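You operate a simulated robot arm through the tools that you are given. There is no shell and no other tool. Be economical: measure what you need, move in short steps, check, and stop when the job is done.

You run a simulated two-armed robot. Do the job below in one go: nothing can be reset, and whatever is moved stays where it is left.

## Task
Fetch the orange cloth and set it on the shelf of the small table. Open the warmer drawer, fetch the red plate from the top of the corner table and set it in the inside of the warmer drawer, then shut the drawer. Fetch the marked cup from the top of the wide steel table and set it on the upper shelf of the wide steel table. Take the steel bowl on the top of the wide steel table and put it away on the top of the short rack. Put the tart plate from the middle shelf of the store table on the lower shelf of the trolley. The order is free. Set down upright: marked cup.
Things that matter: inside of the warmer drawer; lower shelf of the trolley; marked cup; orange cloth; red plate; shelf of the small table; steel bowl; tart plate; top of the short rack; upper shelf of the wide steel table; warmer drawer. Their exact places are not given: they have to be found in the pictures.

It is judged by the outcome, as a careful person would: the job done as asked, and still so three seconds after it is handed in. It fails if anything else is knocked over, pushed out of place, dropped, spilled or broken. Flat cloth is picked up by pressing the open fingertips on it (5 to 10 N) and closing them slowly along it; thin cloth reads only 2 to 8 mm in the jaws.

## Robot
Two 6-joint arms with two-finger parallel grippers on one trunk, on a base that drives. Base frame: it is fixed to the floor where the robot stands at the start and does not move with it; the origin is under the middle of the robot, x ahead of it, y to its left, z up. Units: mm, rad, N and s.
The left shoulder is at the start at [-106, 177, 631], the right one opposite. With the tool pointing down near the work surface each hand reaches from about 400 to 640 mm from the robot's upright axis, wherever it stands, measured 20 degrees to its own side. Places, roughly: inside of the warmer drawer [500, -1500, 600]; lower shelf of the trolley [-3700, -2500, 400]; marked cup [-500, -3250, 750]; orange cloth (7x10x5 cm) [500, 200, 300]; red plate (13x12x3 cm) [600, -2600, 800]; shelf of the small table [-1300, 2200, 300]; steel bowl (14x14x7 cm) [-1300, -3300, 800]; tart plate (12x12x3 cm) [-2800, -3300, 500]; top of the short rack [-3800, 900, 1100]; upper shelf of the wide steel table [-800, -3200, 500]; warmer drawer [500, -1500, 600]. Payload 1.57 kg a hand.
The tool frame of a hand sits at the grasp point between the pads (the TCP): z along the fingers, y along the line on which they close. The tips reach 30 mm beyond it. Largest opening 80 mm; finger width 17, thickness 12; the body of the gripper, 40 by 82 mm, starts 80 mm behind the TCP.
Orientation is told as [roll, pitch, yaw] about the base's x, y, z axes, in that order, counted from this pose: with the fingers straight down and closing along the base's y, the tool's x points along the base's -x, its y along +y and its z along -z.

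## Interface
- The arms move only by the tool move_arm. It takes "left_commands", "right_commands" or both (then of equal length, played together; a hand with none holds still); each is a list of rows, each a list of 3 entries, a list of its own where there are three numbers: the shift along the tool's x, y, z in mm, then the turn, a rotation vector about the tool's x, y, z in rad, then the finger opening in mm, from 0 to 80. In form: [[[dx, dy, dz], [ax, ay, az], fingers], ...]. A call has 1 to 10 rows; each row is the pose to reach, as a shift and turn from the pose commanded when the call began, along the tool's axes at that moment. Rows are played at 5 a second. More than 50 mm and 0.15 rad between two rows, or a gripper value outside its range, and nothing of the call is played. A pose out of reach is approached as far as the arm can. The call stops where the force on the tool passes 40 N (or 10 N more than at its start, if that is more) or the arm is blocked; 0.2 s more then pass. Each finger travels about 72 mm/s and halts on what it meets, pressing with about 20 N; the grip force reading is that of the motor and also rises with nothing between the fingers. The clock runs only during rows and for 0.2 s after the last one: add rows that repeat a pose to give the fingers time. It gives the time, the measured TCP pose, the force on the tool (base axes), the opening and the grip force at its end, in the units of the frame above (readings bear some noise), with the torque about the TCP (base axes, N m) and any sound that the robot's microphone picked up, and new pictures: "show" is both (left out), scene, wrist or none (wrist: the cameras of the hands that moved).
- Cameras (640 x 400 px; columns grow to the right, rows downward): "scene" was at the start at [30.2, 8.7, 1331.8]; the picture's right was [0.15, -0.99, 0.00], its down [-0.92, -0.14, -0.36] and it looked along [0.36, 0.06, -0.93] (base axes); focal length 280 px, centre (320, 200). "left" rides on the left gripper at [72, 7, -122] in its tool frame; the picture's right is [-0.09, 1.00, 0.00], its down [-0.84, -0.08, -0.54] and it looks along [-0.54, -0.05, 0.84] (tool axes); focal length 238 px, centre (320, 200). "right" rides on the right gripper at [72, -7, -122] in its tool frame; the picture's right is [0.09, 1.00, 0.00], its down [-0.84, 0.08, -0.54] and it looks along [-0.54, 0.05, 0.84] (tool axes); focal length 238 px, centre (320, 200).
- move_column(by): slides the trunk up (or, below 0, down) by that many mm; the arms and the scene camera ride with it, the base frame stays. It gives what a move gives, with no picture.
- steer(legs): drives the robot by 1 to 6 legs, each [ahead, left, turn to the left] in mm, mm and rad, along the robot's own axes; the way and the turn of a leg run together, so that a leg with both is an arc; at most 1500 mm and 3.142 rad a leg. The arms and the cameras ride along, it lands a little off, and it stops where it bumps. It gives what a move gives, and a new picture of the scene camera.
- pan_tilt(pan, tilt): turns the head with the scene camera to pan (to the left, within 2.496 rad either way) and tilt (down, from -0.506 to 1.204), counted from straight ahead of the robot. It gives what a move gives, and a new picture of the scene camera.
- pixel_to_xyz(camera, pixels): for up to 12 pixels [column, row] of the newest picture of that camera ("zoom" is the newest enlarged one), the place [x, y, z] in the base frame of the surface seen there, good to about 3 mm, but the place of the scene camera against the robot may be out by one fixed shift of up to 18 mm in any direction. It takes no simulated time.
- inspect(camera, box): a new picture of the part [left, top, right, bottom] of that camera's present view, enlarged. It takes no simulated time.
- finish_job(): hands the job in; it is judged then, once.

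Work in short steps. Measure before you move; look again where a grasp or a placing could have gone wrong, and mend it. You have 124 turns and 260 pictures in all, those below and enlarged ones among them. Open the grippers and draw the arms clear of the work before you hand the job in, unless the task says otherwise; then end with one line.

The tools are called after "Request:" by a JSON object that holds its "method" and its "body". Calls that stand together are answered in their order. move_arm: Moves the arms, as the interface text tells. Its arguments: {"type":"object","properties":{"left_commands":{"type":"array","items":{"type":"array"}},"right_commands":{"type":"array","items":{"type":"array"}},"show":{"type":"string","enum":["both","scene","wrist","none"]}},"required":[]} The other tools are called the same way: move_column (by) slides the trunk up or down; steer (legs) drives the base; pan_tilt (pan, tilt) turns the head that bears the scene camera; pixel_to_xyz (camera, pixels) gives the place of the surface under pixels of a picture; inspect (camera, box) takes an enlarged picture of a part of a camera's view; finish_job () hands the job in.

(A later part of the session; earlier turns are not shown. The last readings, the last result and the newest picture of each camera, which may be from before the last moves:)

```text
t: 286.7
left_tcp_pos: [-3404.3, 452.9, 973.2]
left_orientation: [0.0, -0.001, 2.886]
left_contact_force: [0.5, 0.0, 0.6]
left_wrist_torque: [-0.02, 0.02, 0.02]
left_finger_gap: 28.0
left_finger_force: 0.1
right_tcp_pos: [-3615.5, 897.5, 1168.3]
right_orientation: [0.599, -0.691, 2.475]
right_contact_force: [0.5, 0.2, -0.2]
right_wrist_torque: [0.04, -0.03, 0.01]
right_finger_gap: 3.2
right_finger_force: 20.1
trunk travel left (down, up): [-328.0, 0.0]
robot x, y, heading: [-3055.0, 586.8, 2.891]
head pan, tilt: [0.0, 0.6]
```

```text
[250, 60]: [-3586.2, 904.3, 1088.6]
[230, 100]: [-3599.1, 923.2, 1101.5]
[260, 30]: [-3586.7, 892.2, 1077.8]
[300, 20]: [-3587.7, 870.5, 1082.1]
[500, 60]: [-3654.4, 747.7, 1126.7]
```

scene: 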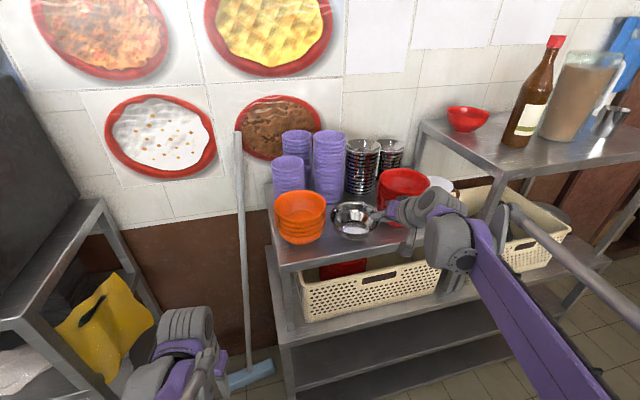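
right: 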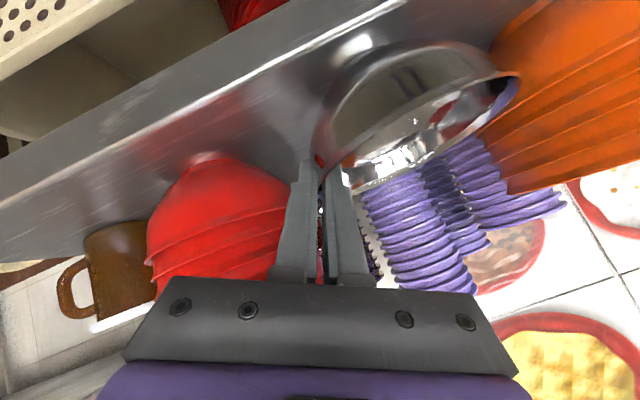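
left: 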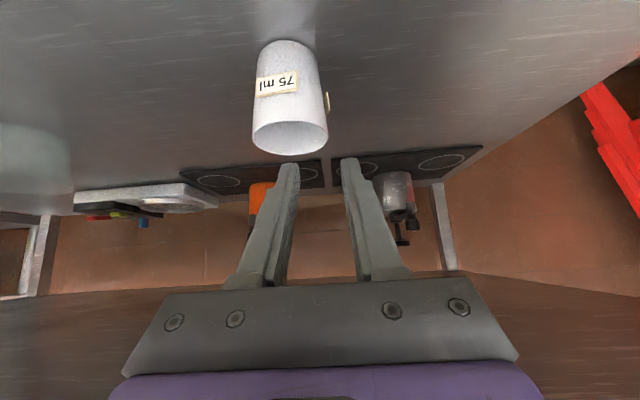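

Rack top z≈1101.5. Continue another 5 mm.

Request:
{"method": "move_arm", "body": {"right_commands": [[[1.5, -1, 1.5], [0, 0, 0], 0], [[3, -2, 3], [0, 0, 0], 0], [[3, -2, 3], [0, 0, 0], 0]], "show": "none"}}

Request:
{"method": "inspect", "body": {"camera": "right", "box": [290, 10, 530, 210]}}

```text
t: 287.5
left_tcp_pos: [-3402.8, 453.2, 973.6]
left_orientation: [0.002, 0.0, 2.885]
left_contact_force: [-0.3, -0.2, 0.1]
left_wrist_torque: [0.01, -0.02, 0.01]
left_finger_gap: 27.8
left_finger_force: 0.0
right_tcp_pos: [-3614.1, 897.8, 1164.6]
right_orientation: [0.599, -0.69, 2.473]
right_contact_force: [-1.0, 2.6, 9.7]
right_wrist_torque: [-0.32, -0.05, -0.03]
right_finger_gap: 3.0
right_finger_force: 19.8
trunk travel left (down, up): [-328.0, 0.0]
robot x, y, heading: [-3053.3, 587.1, 2.886]
head pan, tilt: [0.0, 0.6]
```

```text
2.00 times, centred on (410, 110) of right
```

zoom: 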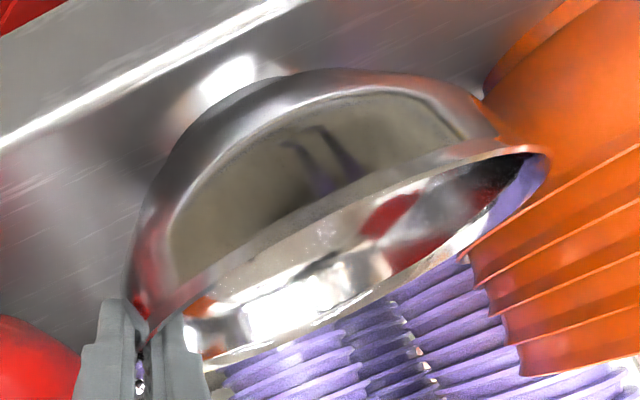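

Contact 9.7 N. Open slowly to 22 mm and withdraw along the fingers.

Request:
{"method": "move_arm", "body": {"right_commands": [[[0, 0, 0], [0, 0, 0], 6], [[0, 0, 0], [0, 0, 0], 12], [[0, 0, 0], [0, 0, 0], 22], [[0, 0, 0], [0, 0, 0], 22], [[0, 0, -15], [0, 0, 0], 22], [[0, 0, -45], [0, 0, 0], 22], [[0, 0, -90], [0, 0, 0], 22], [[0, 0, -130], [0, 0, 0], 22]], "show": "both"}}

Request:
{"method": "inspect", "body": {"camera": "scene", "box": [250, 140, 470, 290]}}

```text
t: 289.3
left_tcp_pos: [-3403.3, 453.5, 973.0]
left_orientation: [-0.001, -0.001, 2.884]
left_contact_force: [0.3, 0.2, -0.2]
left_wrist_torque: [0.03, 0.0, 0.0]
left_finger_gap: 28.0
left_finger_force: 0.0
right_tcp_pos: [-3515.1, 913.1, 1247.8]
right_orientation: [0.601, -0.692, 2.475]
right_contact_force: [-0.4, 0.7, -0.6]
right_wrist_torque: [-0.01, 0.04, -0.03]
right_finger_gap: 22.1
right_finger_force: 0.0
trunk travel left (down, up): [-328.0, 0.0]
robot x, y, heading: [-3055.1, 588.2, 2.88]
head pan, tilt: [0.0, 0.6]
```

scene: 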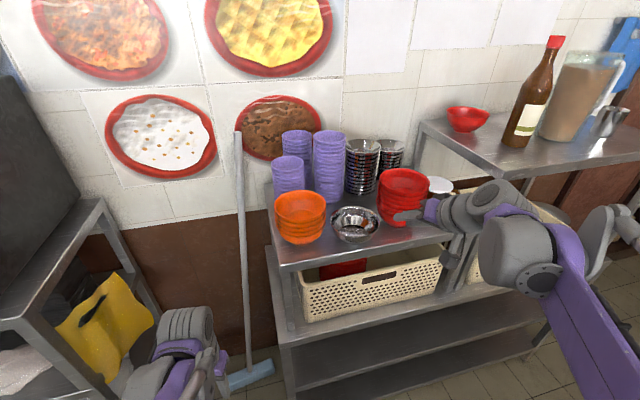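
right: 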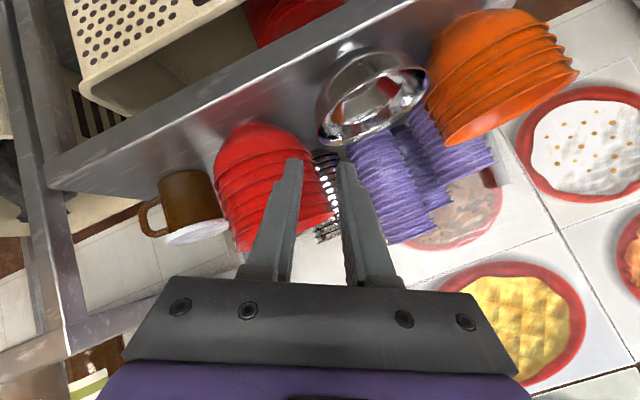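

```text
2.67 times, centred on (360, 215) of scene
```

zoom: 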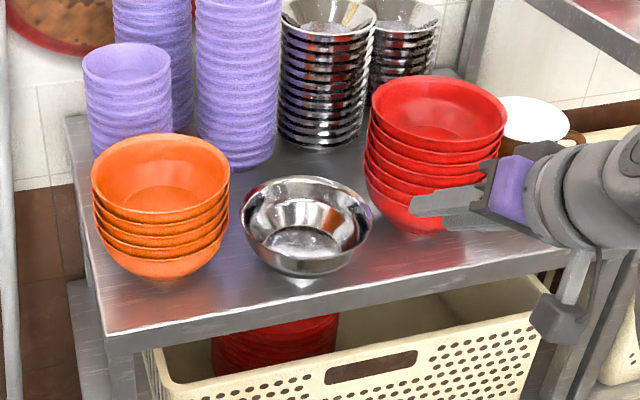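

The bowl stands upright, clear of the stacks. I retreat and head back south to find the tart plate on the store table.

Request:
{"method": "steer", "body": {"legs": [[-200, 0, 0], [0, 0, 1.827], [0, -120, 0], [1500, 0, 0], [800, 0, 0]]}}

Request:
{"method": "pan_tilt", "body": {"pan": 0.0, "tilt": 0.55}}

```text
t: 307.6
left_tcp_pos: [-2761.8, -2100.6, 972.6]
left_orientation: [-0.003, 0.001, -1.565]
left_contact_force: [-0.3, 0.5, -0.1]
left_wrist_torque: [0.03, -0.01, -0.01]
left_finger_gap: 27.8
left_finger_force: 0.0
right_tcp_pos: [-3177.1, -2327.3, 1245.0]
right_orientation: [0.6, -0.689, -1.976]
right_contact_force: [-0.3, -0.2, 1.2]
right_wrist_torque: [0.01, 0.0, 0.03]
right_finger_gap: 21.8
right_finger_force: 0.1
trunk travel left (down, up): [-328.0, 0.0]
robot x, y, heading: [-2983.2, -1797.2, -1.566]
head pan, tilt: [0.0, 0.6]
```

scene: 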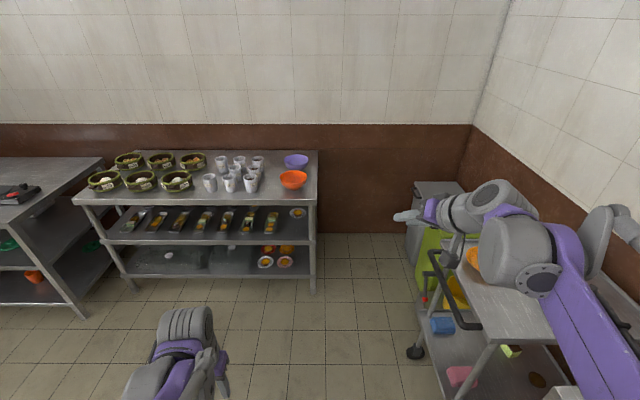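

```text
t: 308.3
left_tcp_pos: [-2761.1, -2099.8, 972.5]
left_orientation: [0.001, 0.001, -1.565]
left_contact_force: [-0.4, -0.4, -0.7]
left_wrist_torque: [0.01, -0.01, -0.01]
left_finger_gap: 28.2
left_finger_force: 0.1
right_tcp_pos: [-3178.5, -2328.4, 1246.2]
right_orientation: [0.6, -0.69, -1.975]
right_contact_force: [0.2, -0.2, -0.4]
right_wrist_torque: [0.02, -0.02, 0.0]
right_finger_gap: 22.0
right_finger_force: 0.0
trunk travel left (down, up): [-328.0, 0.0]
robot x, y, heading: [-2978.5, -1796.1, -1.565]
head pan, tilt: [0.0, 0.55]
```

scene: 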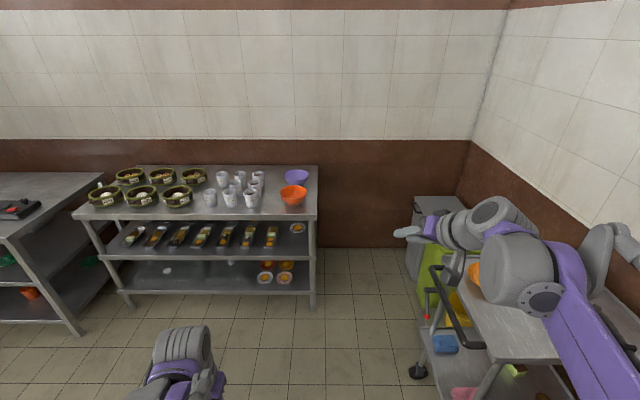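

Tart plate on the middle shelf at (298,228). Zoom and measure it, the shelf and table edges.

Request:
{"method": "inspect", "body": {"camera": "scene", "box": [220, 180, 340, 310]}}

Request:
{"method": "pixel_to_xyz", "body": {"camera": "scene", "pixels": [[298, 228], [290, 228], [306, 228], [298, 223], [298, 233], [300, 250], [300, 255], [318, 217], [300, 217], [272, 240], [310, 240], [313, 290]]}}

```text
3.08 times, centred on (280, 245) of scene
```

zoom: 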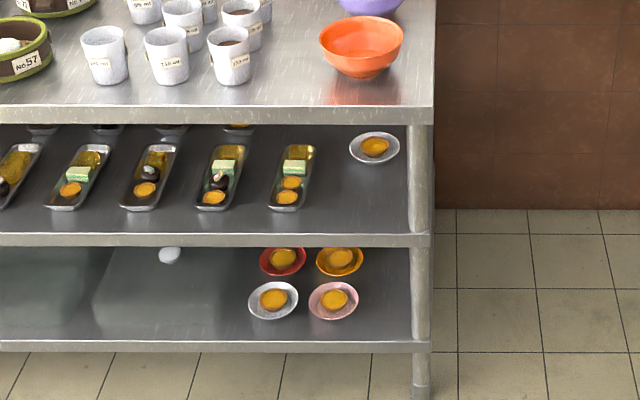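

```text
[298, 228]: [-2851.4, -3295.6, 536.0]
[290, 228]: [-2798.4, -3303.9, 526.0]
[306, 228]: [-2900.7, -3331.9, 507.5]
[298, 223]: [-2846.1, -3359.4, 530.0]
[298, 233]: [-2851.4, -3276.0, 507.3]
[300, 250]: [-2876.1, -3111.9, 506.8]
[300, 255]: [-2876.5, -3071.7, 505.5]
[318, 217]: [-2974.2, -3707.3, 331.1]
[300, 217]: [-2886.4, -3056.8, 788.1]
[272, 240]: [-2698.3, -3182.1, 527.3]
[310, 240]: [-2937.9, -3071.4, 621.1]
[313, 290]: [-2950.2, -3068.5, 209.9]
```

Plate at ≈(-2850,-3320), rim z≈525, on the shelf z≈502; only ~110 mm from the table's open west end (leg at (-2950,-3070)). I'll reach in diagonally from the NW with the right hand, fingers 35° below horizontal and rolled 90° to pinch the near rim. First reconfigure the hand here and look at the bins.

Request:
{"method": "move_column", "body": {"by": -300}}

Request:
{"method": "move_arm", "body": {"right_commands": [[[0, 0, 0], [0.08, 0, -0.08], 22], [[0, 0, 0], [0.16, 0, -0.16], 22], [[0, 0, 0], [0.24, 0, -0.24], 22], [[0, 0, 0], [0.318, 0, -0.318], 22]], "show": "none"}}

Request:
{"method": "move_arm", "body": {"right_commands": [[[20, 0, 10], [0, -0.08, 0], 22], [[40, 0, 20], [0, -0.165, 0], 22], [[60, 0, 30], [0, -0.165, 0], 22], [[80, 0, 40], [0, -0.165, 0], 22]], "show": "none"}}

Request:
{"method": "move_arm", "body": {"right_commands": [[[0, 0, 0], [0, 0, -0.15], 22], [[0, 0, 0], [0, 0, -0.3], 22], [[0, 0, 0], [0, 0, -0.45], 22], [[0, 0, 0], [0, 0, -0.6], 22], [[0, 0, 0], [0, 0, -0.75], 22], [[0, 0, 0], [0, 0, -0.9], 22], [[0, 0, 0], [0, 0, -1.05], 22], [[0, 0, 0], [0, 0, -1.2], 22], [[0, 0, 0], [0, 0, -1.35], 22], [[0, 0, 0], [0, 0, -1.5], 22]], "show": "none"}}

Request:
{"method": "pan_tilt", "body": {"pan": -0.5, "tilt": 0.6}}

```text
t: 311.3
left_tcp_pos: [-2761.1, -2099.1, 672.3]
left_orientation: [0.0, 0.0, -1.565]
left_contact_force: [0.3, 0.1, 0.0]
left_wrist_torque: [0.03, 0.02, -0.01]
left_finger_gap: 27.9
left_finger_force: 0.0
right_tcp_pos: [-3177.9, -2328.9, 946.0]
right_orientation: [0.599, -0.689, -1.976]
right_contact_force: [-0.6, 0.6, -0.2]
right_wrist_torque: [-0.01, 0.0, -0.01]
right_finger_gap: 22.1
right_finger_force: 0.0
trunk travel left (down, up): [-28.0, 300.0]
robot x, y, heading: [-2980.2, -1795.5, -1.561]
head pan, tilt: [0.0, 0.55]
```

```text
t: 312.3
left_tcp_pos: [-2762.6, -2100.7, 672.0]
left_orientation: [0.001, 0.0, -1.564]
left_contact_force: [1.1, 0.2, -0.8]
left_wrist_torque: [-0.04, 0.01, -0.02]
left_finger_gap: 27.9
left_finger_force: 0.0
right_tcp_pos: [-3178.5, -2327.3, 946.9]
right_orientation: [0.001, -0.785, -1.566]
right_contact_force: [0.9, 0.8, -0.2]
right_wrist_torque: [0.0, 0.0, -0.02]
right_finger_gap: 22.2
right_finger_force: 0.2
trunk travel left (down, up): [-28.0, 300.0]
robot x, y, heading: [-2984.5, -1796.4, -1.566]
head pan, tilt: [0.0, 0.55]
```

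```text
t: 313.3
left_tcp_pos: [-2761.5, -2100.5, 673.3]
left_orientation: [-0.001, 0.001, -1.565]
left_contact_force: [0.5, -0.1, 0.1]
left_wrist_torque: [0.05, 0.02, 0.01]
left_finger_gap: 28.2
left_finger_force: 0.0
right_tcp_pos: [-3176.3, -2300.2, 859.5]
right_orientation: [0.0, -0.951, -1.569]
right_contact_force: [-0.1, 0.0, -0.1]
right_wrist_torque: [0.04, 0.0, 0.0]
right_finger_gap: 22.0
right_finger_force: 0.0
trunk travel left (down, up): [-28.0, 300.0]
robot x, y, heading: [-2983.6, -1797.3, -1.566]
head pan, tilt: [0.0, 0.55]
```

```text
t: 315.5
left_tcp_pos: [-2761.6, -2101.1, 671.8]
left_orientation: [0.0, 0.001, -1.566]
left_contact_force: [-0.1, 0.2, 0.1]
left_wrist_torque: [0.0, 0.01, 0.01]
left_finger_gap: 27.9
left_finger_force: 0.1
right_tcp_pos: [-3176.5, -2300.4, 860.8]
right_orientation: [-0.949, -0.056, -0.036]
right_contact_force: [0.2, -0.4, 0.8]
right_wrist_torque: [-0.03, -0.02, -0.01]
right_finger_gap: 22.2
right_finger_force: 0.1
trunk travel left (down, up): [-28.0, 300.0]
robot x, y, heading: [-2982.0, -1797.8, -1.568]
head pan, tilt: [0.0, 0.55]
```

```text
t: 316.4
left_tcp_pos: [-2761.4, -2101.0, 673.7]
left_orientation: [-0.001, 0.001, -1.566]
left_contact_force: [-0.2, 0.6, -0.5]
left_wrist_torque: [0.05, 0.02, 0.04]
left_finger_gap: 28.3
left_finger_force: 0.1
right_tcp_pos: [-3177.3, -2300.1, 860.7]
right_orientation: [-0.949, -0.06, -0.036]
right_contact_force: [0.8, 0.1, -0.5]
right_wrist_torque: [-0.01, -0.02, 0.01]
right_finger_gap: 21.8
right_finger_force: 0.1
trunk travel left (down, up): [-28.0, 300.0]
robot x, y, heading: [-2980.2, -1795.1, -1.569]
head pan, tilt: [-0.499, 0.6]
```

scene: 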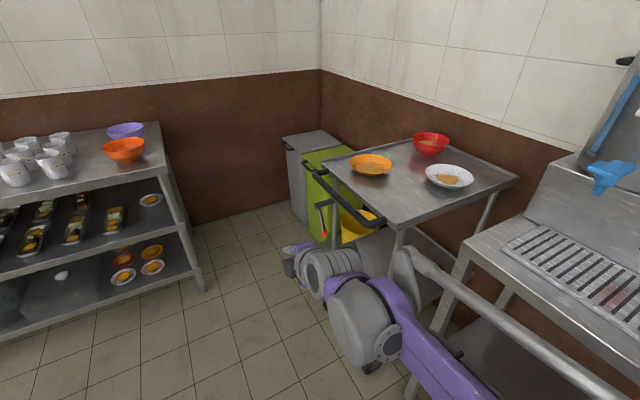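

The roll works. Measure bins, trolley front, and table corner for the floor space.

Request:
{"method": "pixel_to_xyz", "body": {"camera": "scene", "pixels": [[300, 220], [308, 235], [325, 180], [400, 225], [320, 185], [178, 180], [205, 288], [287, 145], [330, 240], [240, 260], [345, 210], [152, 200]]}}

```text
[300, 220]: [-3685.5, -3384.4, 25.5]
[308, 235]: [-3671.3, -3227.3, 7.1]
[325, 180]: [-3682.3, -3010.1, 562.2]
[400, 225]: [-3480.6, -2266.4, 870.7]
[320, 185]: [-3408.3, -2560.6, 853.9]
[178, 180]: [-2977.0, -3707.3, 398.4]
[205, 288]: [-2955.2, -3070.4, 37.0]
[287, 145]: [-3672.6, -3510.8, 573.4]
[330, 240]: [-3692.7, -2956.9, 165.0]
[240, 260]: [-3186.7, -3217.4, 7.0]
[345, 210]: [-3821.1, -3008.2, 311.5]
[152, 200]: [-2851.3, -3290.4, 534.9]
```

Bins front x≈-3680, trolley front x≈-3480 (handle to -3408). Plan: heading -0.6 at ≈(-3235,-2820). First test that the right hand can reach low (z≈570) at forward ~520 in this posture.

Request:
{"method": "move_arm", "body": {"right_commands": [[[0, 29, 21], [0, 0, -0.035], 22], [[0, 59, 42], [0, 0, -0.07], 22], [[0, 88, 63], [0, 0, -0.07], 22], [[0, 117, 84], [0, 0, -0.07], 22], [[0, 147, 105], [0, 0, -0.07], 22], [[0, 176, 126], [0, 0, -0.07], 22], [[0, 206, 147], [0, 0, -0.07], 22], [[0, 235, 168], [0, 0, -0.07], 22]], "show": "none"}}

```text
t: 318.2
left_tcp_pos: [-2760.5, -2101.2, 673.3]
left_orientation: [0.0, 0.001, -1.565]
left_contact_force: [0.2, 0.5, -0.1]
left_wrist_torque: [0.01, -0.03, 0.01]
left_finger_gap: 28.1
left_finger_force: 0.1
right_tcp_pos: [-3162.0, -2300.1, 572.7]
right_orientation: [-0.95, 0.0, 0.005]
right_contact_force: [0.4, -0.4, 0.2]
right_wrist_torque: [0.02, -0.02, 0.05]
right_finger_gap: 21.9
right_finger_force: 0.2
trunk travel left (down, up): [-28.0, 300.0]
robot x, y, heading: [-2982.2, -1797.8, -1.571]
head pan, tilt: [-0.499, 0.6]
```

Reachable. I raise the trunk so the hand passes above everything, drive around to ≈(-3190,-2700) with heading -0.8, so the hand hangs just outside the table's west end.

Request:
{"method": "move_column", "body": {"by": 300}}

Request:
{"method": "steer", "body": {"legs": [[353, 0, 0], [0, 0, 0.771], [63, -365, 0], [186, -167, 0]]}}

Request:
{"method": "pan_tilt", "body": {"pan": -0.1, "tilt": 0.9}}

```text
t: 321.2
left_tcp_pos: [-2761.4, -2100.3, 972.7]
left_orientation: [0.002, 0.001, -1.566]
left_contact_force: [-0.3, 0.2, 0.5]
left_wrist_torque: [-0.01, -0.03, 0.0]
left_finger_gap: 28.1
left_finger_force: 0.0
right_tcp_pos: [-3161.5, -2319.2, 888.4]
right_orientation: [-0.984, 0.0, 0.002]
right_contact_force: [0.1, 0.4, 0.9]
right_wrist_torque: [-0.02, 0.04, 0.04]
right_finger_gap: 22.0
right_finger_force: 0.0
trunk travel left (down, up): [-328.0, 0.0]
robot x, y, heading: [-2977.5, -1794.1, -1.567]
head pan, tilt: [-0.499, 0.6]
```

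```text
t: 328.8
left_tcp_pos: [-2735.7, -2511.6, 966.3]
left_orientation: [-0.012, 0.01, -0.792]
left_contact_force: [0.0, -0.4, -0.4]
left_wrist_torque: [0.03, 0.03, -0.01]
left_finger_gap: 28.0
left_finger_force: 0.0
right_tcp_pos: [-2868.2, -2947.6, 886.0]
right_orientation: [-0.971, 0.014, 0.776]
right_contact_force: [0.0, 0.4, -0.1]
right_wrist_torque: [0.01, -0.03, 0.01]
right_finger_gap: 22.1
right_finger_force: 0.0
trunk travel left (down, up): [-328.0, 0.0]
robot x, y, heading: [-3122.4, -2449.7, -0.791]
head pan, tilt: [-0.499, 0.6]
stopped in leg 3: the robot was blocked; the commanded pose is now the measured one
```

scene: 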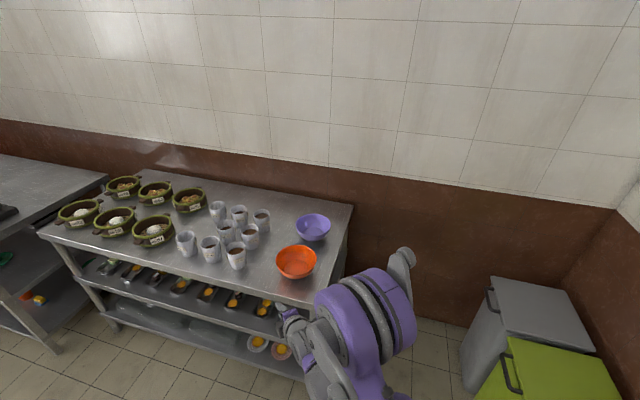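

```text
t: 329.7
left_tcp_pos: [-2735.0, -2509.4, 966.7]
left_orientation: [-0.017, 0.01, -0.79]
left_contact_force: [0.2, 0.0, 0.8]
left_wrist_torque: [-0.02, -0.04, 0.02]
left_finger_gap: 27.8
left_finger_force: 0.1
right_tcp_pos: [-2868.0, -2946.3, 887.0]
right_orientation: [-0.972, 0.017, 0.78]
right_contact_force: [0.0, 0.6, -0.4]
right_wrist_torque: [0.02, 0.02, -0.03]
right_finger_gap: 22.0
right_finger_force: 0.2
trunk travel left (down, up): [-328.0, 0.0]
robot x, y, heading: [-3125.6, -2448.7, -0.793]
head pan, tilt: [-0.099, 0.901]
```

scene: 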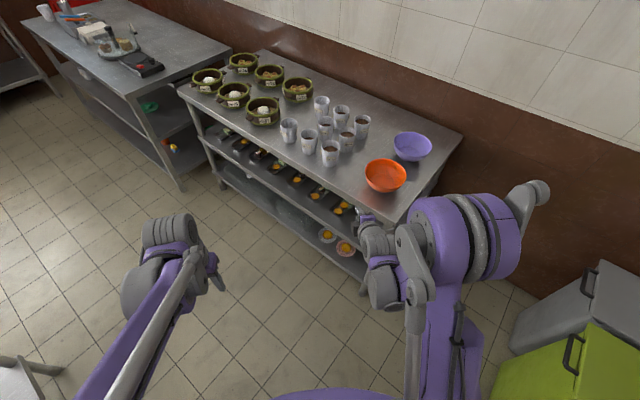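

Blocked at (-3122,-2450), presumably by the trolley. Look at it.

Request:
{"method": "pan_tilt", "body": {"pan": -1.7, "tilt": 0.9}}

Request:
{"method": "pixel_to_xyz", "body": {"camera": "scene", "pixels": [[320, 200], [250, 250], [400, 250], [320, 300], [200, 200], [300, 150]]}}

```text
t: 331.3
left_tcp_pos: [-2734.9, -2510.0, 965.4]
left_orientation: [-0.018, 0.011, -0.792]
left_contact_force: [1.1, 0.1, -0.6]
left_wrist_torque: [-0.01, 0.0, -0.01]
left_finger_gap: 28.0
left_finger_force: 0.0
right_tcp_pos: [-2868.2, -2947.1, 887.0]
right_orientation: [-0.971, 0.018, 0.781]
right_contact_force: [-0.5, -0.4, -1.1]
right_wrist_torque: [0.0, 0.03, 0.03]
right_finger_gap: 22.3
right_finger_force: 0.0
trunk travel left (down, up): [-328.0, 0.0]
robot x, y, heading: [-3124.5, -2446.7, -0.797]
head pan, tilt: [-1.7, 0.901]
```

scene: 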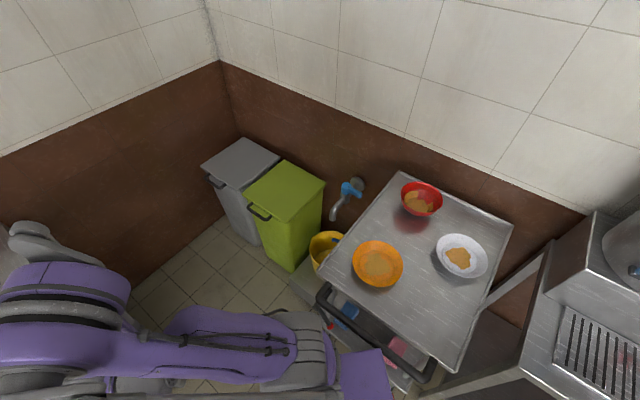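

```text
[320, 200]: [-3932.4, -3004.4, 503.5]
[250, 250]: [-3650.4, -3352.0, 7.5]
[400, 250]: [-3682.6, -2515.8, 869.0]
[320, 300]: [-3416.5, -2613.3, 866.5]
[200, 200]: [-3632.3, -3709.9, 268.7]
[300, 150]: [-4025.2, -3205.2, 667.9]
```

The trolley limits that route. Front approach works instead: the near rim is ~190 mm inside, and at ~33° the wrist stays under the top. I move to ≈(-2481,-2273), turn to heading -1.8 so the wrist camera clears the leg, and look.

Request:
{"method": "steer", "body": {"legs": [[326, 581, 0], [0, 0, -1.005]]}}

Request:
{"method": "move_column", "body": {"by": -300}}

Request:
{"method": "pan_tilt", "body": {"pan": -0.15, "tilt": 0.5}}

```text
t: 339.4
left_tcp_pos: [-2336.6, -2627.3, 973.0]
left_orientation: [-0.001, -0.001, -1.784]
left_contact_force: [0.2, -0.5, 0.6]
left_wrist_torque: [-0.01, 0.0, -0.01]
left_finger_gap: 27.9
left_finger_force: 0.0
right_tcp_pos: [-2774.3, -2755.3, 887.6]
right_orientation: [-0.982, -0.003, -0.212]
right_contact_force: [-0.4, 0.2, -0.4]
right_wrist_torque: [0.01, -0.01, 0.01]
right_finger_gap: 21.9
right_finger_force: 0.1
trunk travel left (down, up): [-328.0, 0.0]
robot x, y, heading: [-2485.6, -2287.3, -1.787]
head pan, tilt: [-1.7, 0.901]
```

scene: 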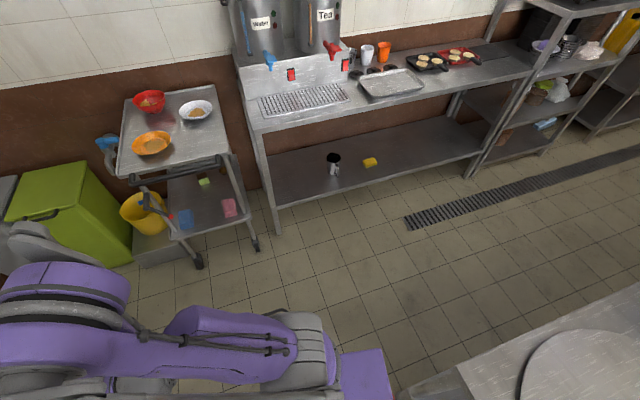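

```text
t: 342.4
left_tcp_pos: [-2337.0, -2627.2, 672.8]
left_orientation: [0.001, 0.0, -1.784]
left_contact_force: [-0.1, -0.1, -0.4]
left_wrist_torque: [0.05, -0.02, 0.01]
left_finger_gap: 28.2
left_finger_force: 0.1
right_tcp_pos: [-2774.6, -2755.3, 588.9]
right_orientation: [-0.98, -0.001, -0.212]
right_contact_force: [0.1, -0.1, -0.2]
right_wrist_torque: [0.01, 0.01, -0.01]
right_finger_gap: 22.0
right_finger_force: 0.2
trunk travel left (down, up): [-28.0, 300.0]
robot x, y, heading: [-2486.6, -2281.1, -1.783]
head pan, tilt: [-1.7, 0.901]
```

```text
t: 344.0
left_tcp_pos: [-2336.7, -2627.7, 672.5]
left_orientation: [-0.001, -0.001, -1.783]
left_contact_force: [0.1, 0.1, -0.9]
left_wrist_torque: [0.01, 0.0, 0.01]
left_finger_gap: 28.0
left_finger_force: 0.2
right_tcp_pos: [-2774.6, -2754.9, 589.2]
right_orientation: [-0.979, -0.002, -0.212]
right_contact_force: [0.2, -0.3, -0.2]
right_wrist_torque: [0.0, -0.01, 0.0]
right_finger_gap: 22.0
right_finger_force: 0.0
trunk travel left (down, up): [-28.0, 300.0]
robot x, y, heading: [-2487.1, -2282.6, -1.784]
head pan, tilt: [-0.15, 0.499]
```

scene: 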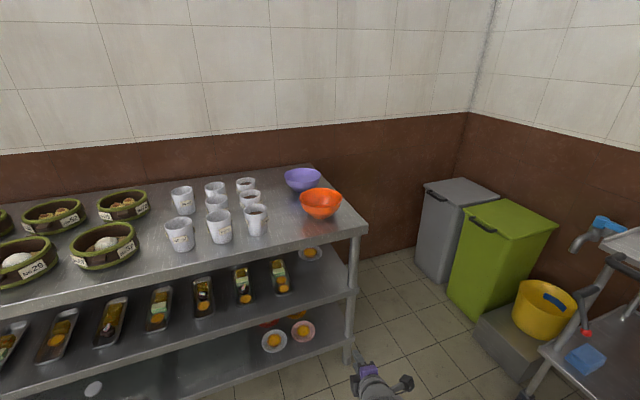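

Trolley is undisturbed. The plate shows at (310,254). Measure it and the shelf, and take a right wrist view.

Request:
{"method": "pixel_to_xyz", "body": {"camera": "scene", "pixels": [[310, 254], [301, 254], [320, 252], [310, 260], [309, 249], [300, 275], [280, 290], [300, 235], [352, 240], [350, 285], [300, 300]]}}

Request:
{"method": "move_arm", "body": {"right_commands": [[[0, 0, 0], [0, 0, 0], 22]], "show": "wrist"}}

```text
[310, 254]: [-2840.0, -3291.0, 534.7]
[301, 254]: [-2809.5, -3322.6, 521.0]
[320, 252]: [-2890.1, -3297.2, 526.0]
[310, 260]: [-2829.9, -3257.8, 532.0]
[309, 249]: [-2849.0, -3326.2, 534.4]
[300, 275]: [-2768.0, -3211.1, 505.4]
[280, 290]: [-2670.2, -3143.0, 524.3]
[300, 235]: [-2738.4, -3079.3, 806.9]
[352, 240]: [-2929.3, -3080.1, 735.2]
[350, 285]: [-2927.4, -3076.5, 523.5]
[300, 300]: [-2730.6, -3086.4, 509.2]
```

```text
t: 344.4
left_tcp_pos: [-2336.9, -2627.6, 672.9]
left_orientation: [0.0, -0.001, -1.784]
left_contact_force: [-0.7, -0.4, 0.3]
left_wrist_torque: [0.0, 0.02, -0.01]
left_finger_gap: 27.9
left_finger_force: 0.1
right_tcp_pos: [-2774.9, -2756.2, 588.2]
right_orientation: [-0.982, -0.002, -0.213]
right_contact_force: [0.3, -0.5, -0.6]
right_wrist_torque: [0.0, 0.01, -0.02]
right_finger_gap: 22.0
right_finger_force: 0.1
trunk travel left (down, up): [-28.0, 300.0]
robot x, y, heading: [-2485.7, -2279.3, -1.785]
head pan, tilt: [-0.15, 0.499]
```

right: 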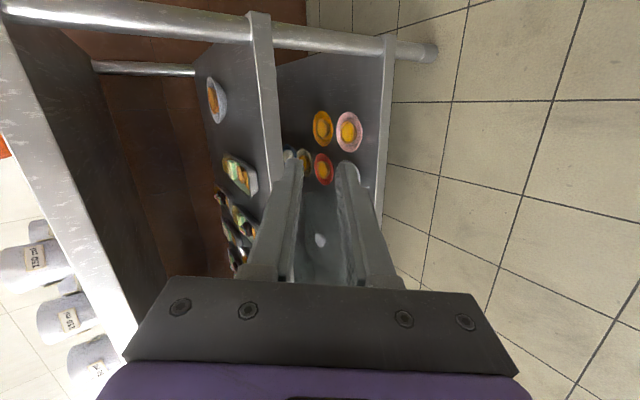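

Measure the plate's rim from the wrist camera (plate at (217,100)).

Request:
{"method": "inspect", "body": {"camera": "right", "box": [180, 60, 280, 140]}}

Request:
{"method": "pixel_to_xyz", "body": {"camera": "right", "pixels": [[208, 80], [214, 78], [226, 100], [222, 121], [216, 120], [207, 100], [219, 90], [245, 90], [265, 60], [215, 100], [130, 30], [130, 300]]}}

```text
5.00 times, centred on (230, 100) of right
```

zoom: 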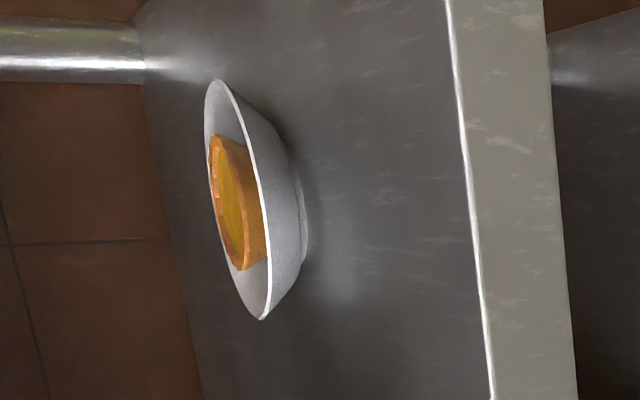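

```text
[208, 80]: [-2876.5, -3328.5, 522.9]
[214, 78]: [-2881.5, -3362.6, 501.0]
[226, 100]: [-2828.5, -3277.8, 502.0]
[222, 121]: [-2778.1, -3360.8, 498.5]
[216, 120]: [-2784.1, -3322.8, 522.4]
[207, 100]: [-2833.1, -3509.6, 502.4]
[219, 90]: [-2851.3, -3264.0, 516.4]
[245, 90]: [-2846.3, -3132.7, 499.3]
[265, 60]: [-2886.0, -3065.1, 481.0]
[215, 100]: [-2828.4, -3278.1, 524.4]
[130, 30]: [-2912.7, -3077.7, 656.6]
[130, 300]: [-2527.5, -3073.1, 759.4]
```

Precise rim points via the zoomed picture.

Request:
{"method": "pixel_to_xyz", "body": {"camera": "zoom", "pixels": [[218, 82], [240, 115], [252, 150], [262, 190], [269, 240], [270, 290], [264, 316], [208, 110], [215, 200], [300, 200], [280, 140], [340, 200]]}}

```text
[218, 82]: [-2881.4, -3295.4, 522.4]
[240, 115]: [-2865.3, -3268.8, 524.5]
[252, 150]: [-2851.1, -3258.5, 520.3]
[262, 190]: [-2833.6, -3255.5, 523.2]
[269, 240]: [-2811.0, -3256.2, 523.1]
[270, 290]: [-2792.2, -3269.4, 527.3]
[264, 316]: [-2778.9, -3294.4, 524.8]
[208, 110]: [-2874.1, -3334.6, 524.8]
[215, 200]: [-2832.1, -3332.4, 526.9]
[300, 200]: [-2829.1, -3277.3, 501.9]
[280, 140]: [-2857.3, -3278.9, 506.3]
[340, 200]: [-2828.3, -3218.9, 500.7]
```

Plate centre ≈(-2829,-3311), rim r≈56 at z≈523.5, shelf 501. I drive the hand to a pre-grasp ≈50 mm before the near rim, with the opening at 16 mm.

Request:
{"method": "steer", "body": {"legs": [[0, 65, 0], [300, 0, 0], [132, 0, 0]]}}

Request:
{"method": "move_arm", "body": {"right_commands": [[[0, 0, 0], [0, 0, 0], 16], [[0, 0, 0], [0, 0, 0], 16]], "show": "wrist"}}

Request:
{"method": "inspect", "body": {"camera": "right", "box": [160, 60, 400, 210]}}

```text
t: 348.0
left_tcp_pos: [-2356.4, -3013.4, 672.4]
left_orientation: [0.0, 0.019, -1.776]
left_contact_force: [-1.5, 10.8, 4.4]
left_wrist_torque: [-1.42, -0.2, 0.01]
left_finger_gap: 27.9
left_finger_force: 0.1
right_tcp_pos: [-2795.7, -3149.7, 588.7]
right_orientation: [-0.982, -0.001, -0.213]
right_contact_force: [-0.1, -0.2, -0.6]
right_wrist_torque: [0.02, -0.02, 0.0]
right_finger_gap: 22.1
right_finger_force: 0.0
trunk travel left (down, up): [-28.0, 300.0]
robot x, y, heading: [-2504.0, -2677.2, -1.78]
head pan, tilt: [-0.15, 0.499]
stopped in leg 3: the force on the tool passed its limit at 153 N (the readings are from after the stop); the commanded pose is now the measured one
```

scene: 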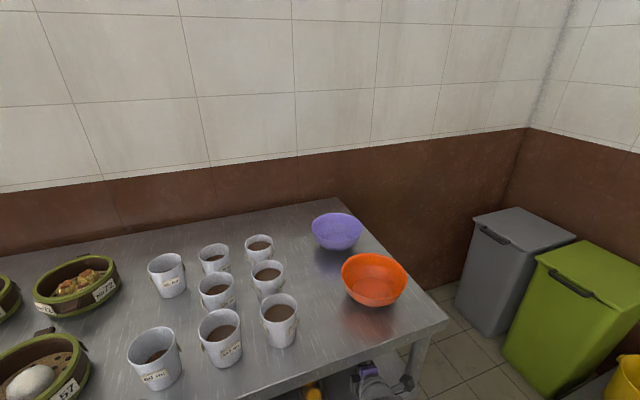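

```text
t: 348.6
left_tcp_pos: [-2356.5, -3012.3, 672.7]
left_orientation: [-0.001, 0.019, -1.779]
left_contact_force: [-1.5, 15.8, 0.1]
left_wrist_torque: [-1.8, -0.26, 0.0]
left_finger_gap: 28.1
left_finger_force: 0.0
right_tcp_pos: [-2794.4, -3150.0, 589.9]
right_orientation: [-0.984, -0.002, -0.213]
right_contact_force: [0.2, 0.2, 0.4]
right_wrist_torque: [-0.02, -0.05, 0.01]
right_finger_gap: 15.8
right_finger_force: 0.0
trunk travel left (down, up): [-28.0, 300.0]
robot x, y, heading: [-2508.8, -2676.6, -1.789]
head pan, tilt: [-0.15, 0.499]
```

right: 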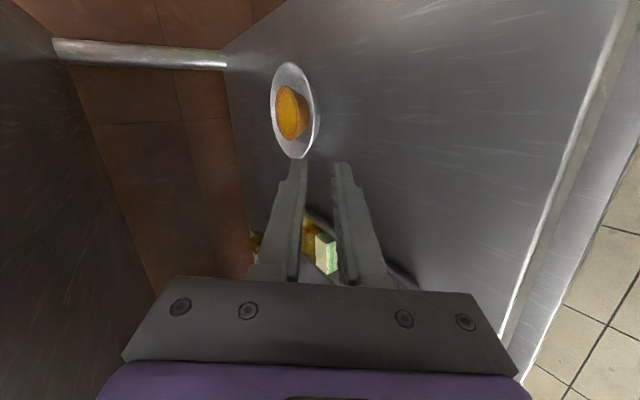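

```text
2.67 times, centred on (280, 135) of right
```

zoom: 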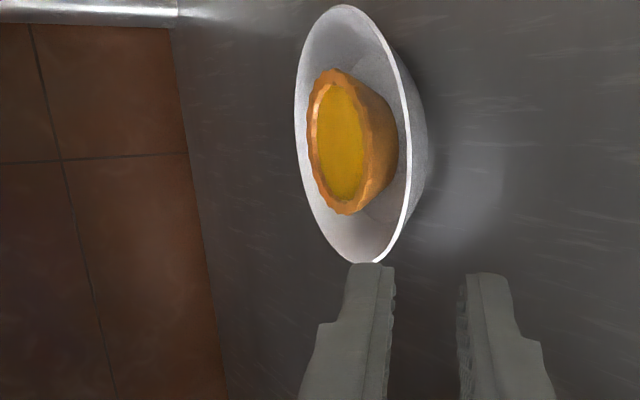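

The left hand touched the table's front edge (a forgotten obstacle). I back off 60 mm, check the store table's things are unmoved, and will use right-arm extension instead.

Request:
{"method": "steer", "body": {"legs": [[-60, 0, 0]]}}

Request:
{"method": "inspect", "body": {"camera": "scene", "box": [0, 180, 460, 400]}}

Request:
{"method": "move_arm", "body": {"right_commands": [[[0, -10, 15], [0, 0, 0], 16], [[0, -15, 25], [0, 0, 0], 16]], "left_commands": [[[20, 30, 0], [0, 0, 0], 28], [[40, 60, 0], [0, 0, 0], 28]], "show": "wrist"}}

```text
t: 349.6
left_tcp_pos: [-2343.8, -2954.7, 671.5]
left_orientation: [0.001, 0.02, -1.778]
left_contact_force: [-1.4, 1.0, -0.5]
left_wrist_torque: [-0.03, 0.02, 0.03]
left_finger_gap: 28.1
left_finger_force: 0.0
right_tcp_pos: [-2781.3, -3091.6, 587.6]
right_orientation: [-0.982, 0.0, -0.211]
right_contact_force: [-0.6, 0.7, 0.5]
right_wrist_torque: [-0.02, -0.02, -0.02]
right_finger_gap: 16.2
right_finger_force: 0.0
trunk travel left (down, up): [-28.0, 300.0]
robot x, y, heading: [-2493.1, -2615.7, -1.776]
head pan, tilt: [-0.15, 0.499]
```

scene: 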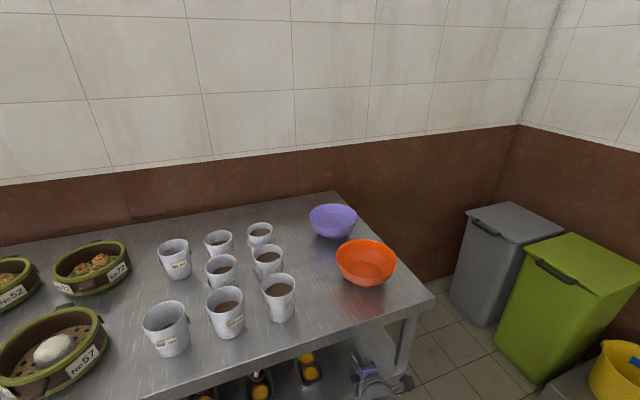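

```text
1.39 times, centred on (230, 290) of scene
```

zoom: 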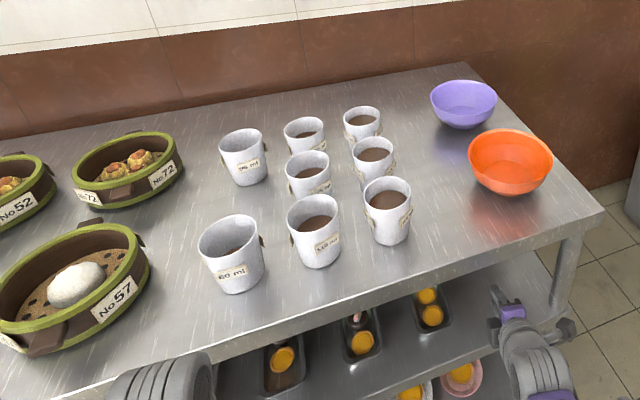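

```text
t: 350.2
left_tcp_pos: [-2276.6, -2926.6, 673.9]
left_orientation: [0.0, 0.02, -1.777]
left_contact_force: [0.1, -0.2, -0.3]
left_wrist_torque: [0.02, 0.03, 0.03]
left_finger_gap: 27.9
left_finger_force: 0.1
right_tcp_pos: [-2788.2, -3120.3, 586.4]
right_orientation: [-0.983, 0.0, -0.213]
right_contact_force: [0.4, -0.5, 0.0]
right_wrist_torque: [-0.02, 0.06, -0.01]
right_finger_gap: 15.9
right_finger_force: 0.2
trunk travel left (down, up): [-28.0, 300.0]
robot x, y, heading: [-2497.2, -2616.7, -1.782]
head pan, tilt: [-0.15, 0.499]
```

right: 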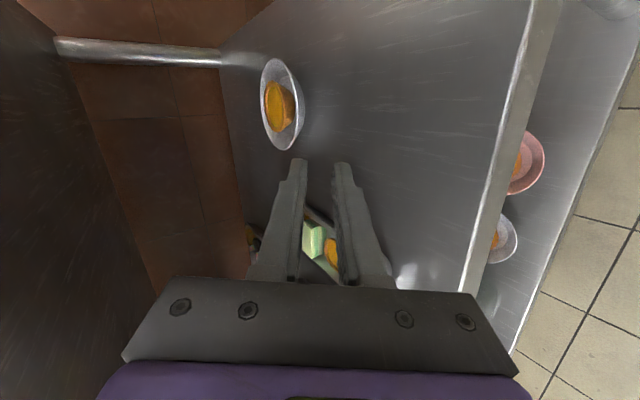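
left: 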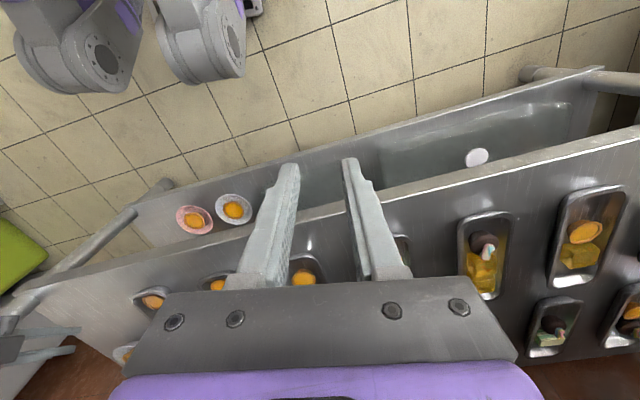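

Nothing on the table moved. Re-measure the plate rim from here.

Request:
{"method": "inspect", "body": {"camera": "right", "box": [220, 50, 340, 170]}}

Request:
{"method": "pixel_to_xyz", "body": {"camera": "right", "pixels": [[272, 60], [285, 65], [297, 85], [303, 105], [301, 125], [292, 146], [280, 148], [262, 100], [305, 60], [345, 100]]}}

```text
3.33 times, centred on (280, 110) of right
```

zoom: 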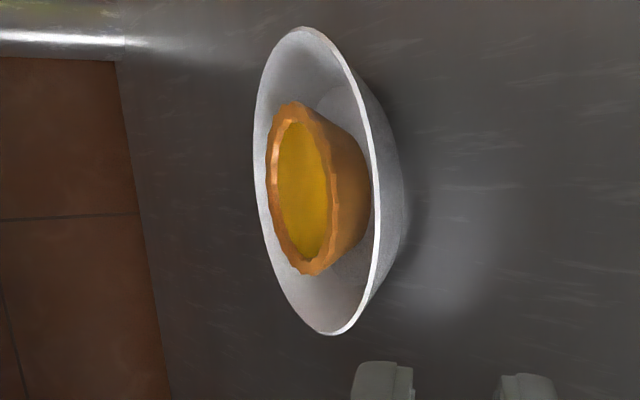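

```text
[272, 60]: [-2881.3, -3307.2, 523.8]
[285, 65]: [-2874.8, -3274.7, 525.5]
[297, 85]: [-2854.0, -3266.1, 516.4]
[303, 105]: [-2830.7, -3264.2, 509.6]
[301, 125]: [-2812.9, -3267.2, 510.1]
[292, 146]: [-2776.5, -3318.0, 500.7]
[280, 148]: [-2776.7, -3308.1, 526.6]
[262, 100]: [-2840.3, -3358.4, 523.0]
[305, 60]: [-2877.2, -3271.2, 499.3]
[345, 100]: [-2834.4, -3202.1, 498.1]
```

Consistent. Move to the pre-grasp 60 mm before the final pose along the finger axis.

Request:
{"method": "move_arm", "body": {"right_commands": [[[0, -10, 24], [0, 0, 0], 16], [[0, -20, 48], [0, 0, 0], 16], [[0, -30, 71], [0, 0, 0], 16], [[0, -30, 71], [0, 0, 0], 16]], "show": "wrist"}}

Request:
{"method": "inspect", "body": {"camera": "right", "box": [220, 50, 400, 200]}}

```text
t: 351.2
left_tcp_pos: [-2276.7, -2927.0, 674.3]
left_orientation: [0.0, 0.019, -1.777]
left_contact_force: [0.1, 0.3, -0.1]
left_wrist_torque: [-0.01, 0.0, -0.01]
left_finger_gap: 28.0
left_finger_force: 0.1
right_tcp_pos: [-2802.2, -3192.3, 573.3]
right_orientation: [-0.981, -0.002, -0.214]
right_contact_force: [-0.3, 0.1, -0.3]
right_wrist_torque: [-0.02, -0.02, -0.02]
right_finger_gap: 15.9
right_finger_force: 0.0
trunk travel left (down, up): [-28.0, 300.0]
robot x, y, heading: [-2493.0, -2617.9, -1.786]
head pan, tilt: [-0.15, 0.499]
```

right: 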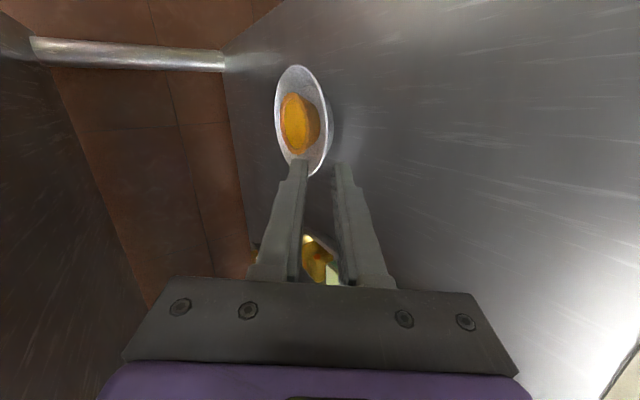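

```text
2.67 times, centred on (310, 125) of right
```

zoom: 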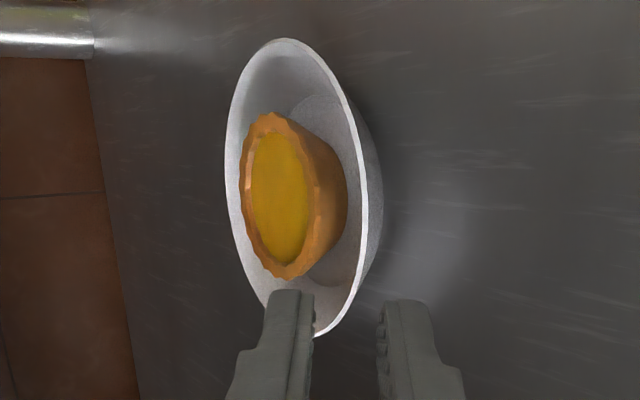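

Geometry agrees (remaining 63 mm along the fingers). Advance 50, look, before the last bit.

Request:
{"method": "move_arm", "body": {"right_commands": [[[0, 0, 25], [0, 0, 0], 16], [[1, 0, 45], [0, 0, 0], 16], [[1, 0, 52], [0, 0, 0], 16], [[1, 0, 52], [0, 0, 0], 16]], "show": "wrist"}}

Request:
{"method": "inspect", "body": {"camera": "right", "box": [240, 80, 400, 220]}}

```text
t: 352.2
left_tcp_pos: [-2276.4, -2927.5, 673.2]
left_orientation: [-0.001, 0.02, -1.776]
left_contact_force: [-0.7, 0.2, 0.4]
left_wrist_torque: [-0.04, -0.01, 0.0]
left_finger_gap: 28.0
left_finger_force: 0.1
right_tcp_pos: [-2814.1, -3234.7, 543.0]
right_orientation: [-0.98, -0.001, -0.214]
right_contact_force: [0.2, 0.0, 0.6]
right_wrist_torque: [-0.03, 0.02, -0.02]
right_finger_gap: 16.1
right_finger_force: 0.1
trunk travel left (down, up): [-28.0, 300.0]
robot x, y, heading: [-2498.6, -2616.5, -1.788]
head pan, tilt: [-0.15, 0.499]
```

right: 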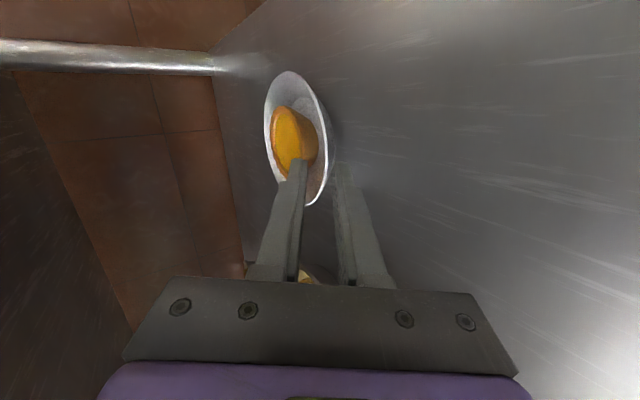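

```text
2.86 times, centred on (320, 150) of right
```

zoom: 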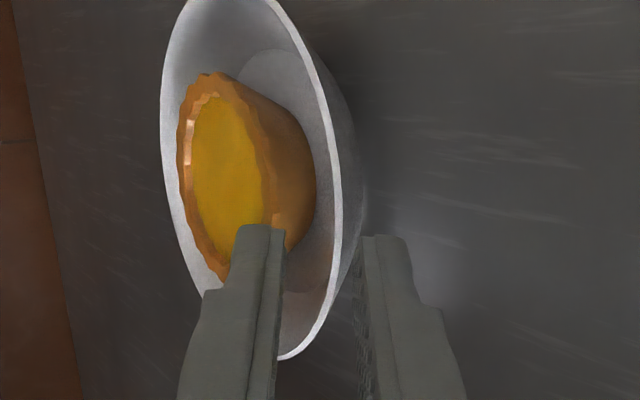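

The rim lies between the fingers. Advance 9 mm and close.

Request:
{"method": "move_arm", "body": {"right_commands": [[[0, 0, 5], [0, 0, 0], 16], [[0, 0, 9], [0, 0, 0], 16], [[0, 0, 9], [0, 0, 0], 11], [[0, 0, 9], [0, 0, 0], 6], [[0, 0, 9], [0, 0, 0], 2], [[0, 0, 9], [0, 0, 0], 0], [[0, 0, 9], [0, 0, 0], 0]], "show": "wrist"}}

Request:
{"method": "inspect", "body": {"camera": "right", "box": [240, 80, 400, 220]}}

```text
t: 353.8
left_tcp_pos: [-2277.3, -2927.9, 673.1]
left_orientation: [-0.001, 0.018, -1.776]
left_contact_force: [0.0, 0.1, 0.1]
left_wrist_torque: [0.0, 0.01, 0.03]
left_finger_gap: 27.9
left_finger_force: 0.0
right_tcp_pos: [-2815.9, -3244.1, 539.6]
right_orientation: [-0.981, 0.0, -0.214]
right_contact_force: [0.5, 0.9, -0.7]
right_wrist_torque: [0.06, 0.0, -0.01]
right_finger_gap: 3.1
right_finger_force: 20.0
trunk travel left (down, up): [-28.0, 300.0]
robot x, y, heading: [-2493.8, -2613.6, -1.787]
head pan, tilt: [-0.15, 0.499]
```

right: 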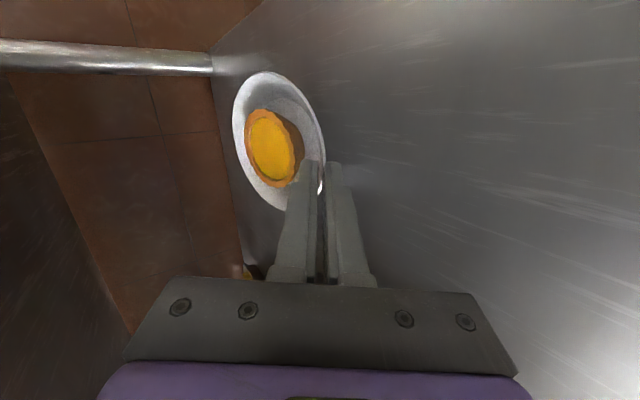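

```text
2.86 times, centred on (320, 150) of right
```

zoom: 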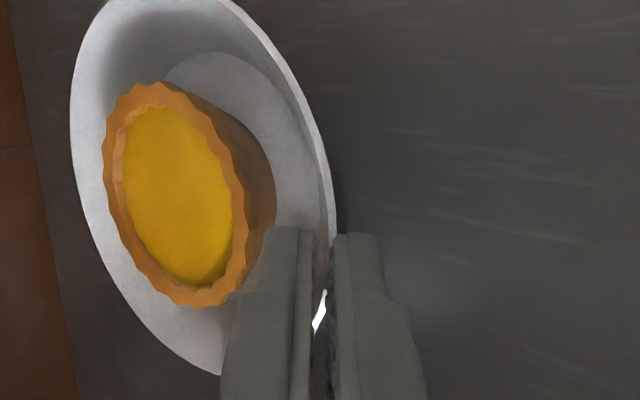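

Gripped (3.1 mm); the plate tilted a bit with its far side low. Lift 25 mm while pitching +0.2 rad to level it.

Request:
{"method": "move_arm", "body": {"right_commands": [[[0, -5, -3], [0, 0, 0], 0], [[0, -10, -7], [0.05, 0, 0], 0], [[0, -16, -11], [0.1, 0, 0], 0], [[0, -21, -14], [0.15, 0, 0], 0], [[0, -21, -14], [0.2, 0, 0], 0], [[0, -21, -14], [0.2, 0, 0], 0]], "show": "wrist"}}

Request:
{"method": "inspect", "body": {"camera": "right", "box": [220, 50, 400, 220]}}

Request:
{"method": "pixel_to_xyz", "body": {"camera": "right", "pixels": [[235, 105], [240, 85], [262, 73], [295, 80], [318, 115], [265, 190], [245, 165], [272, 145]]}}

```text
t: 355.2
left_tcp_pos: [-2276.5, -2926.7, 673.6]
left_orientation: [-0.001, 0.02, -1.778]
left_contact_force: [-0.3, 0.3, 0.4]
left_wrist_torque: [0.0, 0.01, 0.01]
left_finger_gap: 28.1
left_finger_force: 0.0
right_tcp_pos: [-2815.6, -3242.9, 562.6]
right_orientation: [-1.181, -0.001, -0.213]
right_contact_force: [-0.3, 0.0, -1.1]
right_wrist_torque: [0.07, 0.01, 0.01]
right_finger_gap: 3.1
right_finger_force: 19.7
trunk travel left (down, up): [-28.0, 300.0]
robot x, y, heading: [-2492.6, -2614.8, -1.785]
head pan, tilt: [-0.15, 0.499]
```

right: 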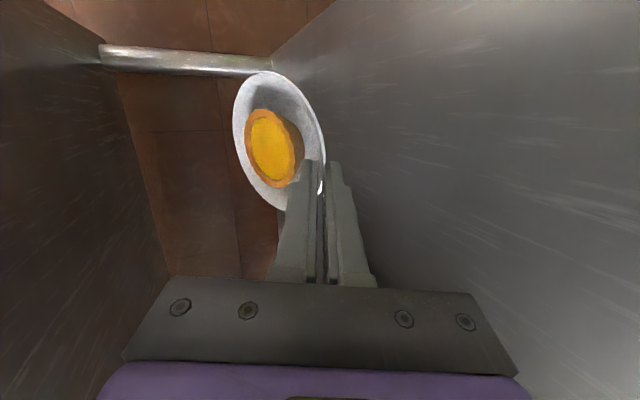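

```text
2.35 times, centred on (310, 135) of right
```

zoom: 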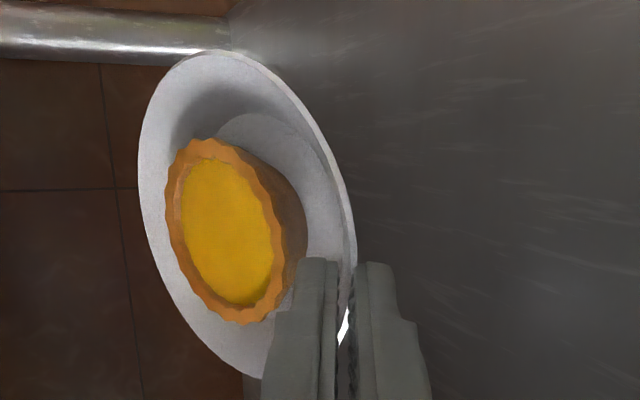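

```text
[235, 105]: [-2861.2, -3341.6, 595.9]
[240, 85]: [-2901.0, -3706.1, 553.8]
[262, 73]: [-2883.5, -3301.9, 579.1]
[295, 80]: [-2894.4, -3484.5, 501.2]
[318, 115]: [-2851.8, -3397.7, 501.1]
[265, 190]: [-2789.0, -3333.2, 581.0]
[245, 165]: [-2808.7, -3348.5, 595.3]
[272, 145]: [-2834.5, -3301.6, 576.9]
```

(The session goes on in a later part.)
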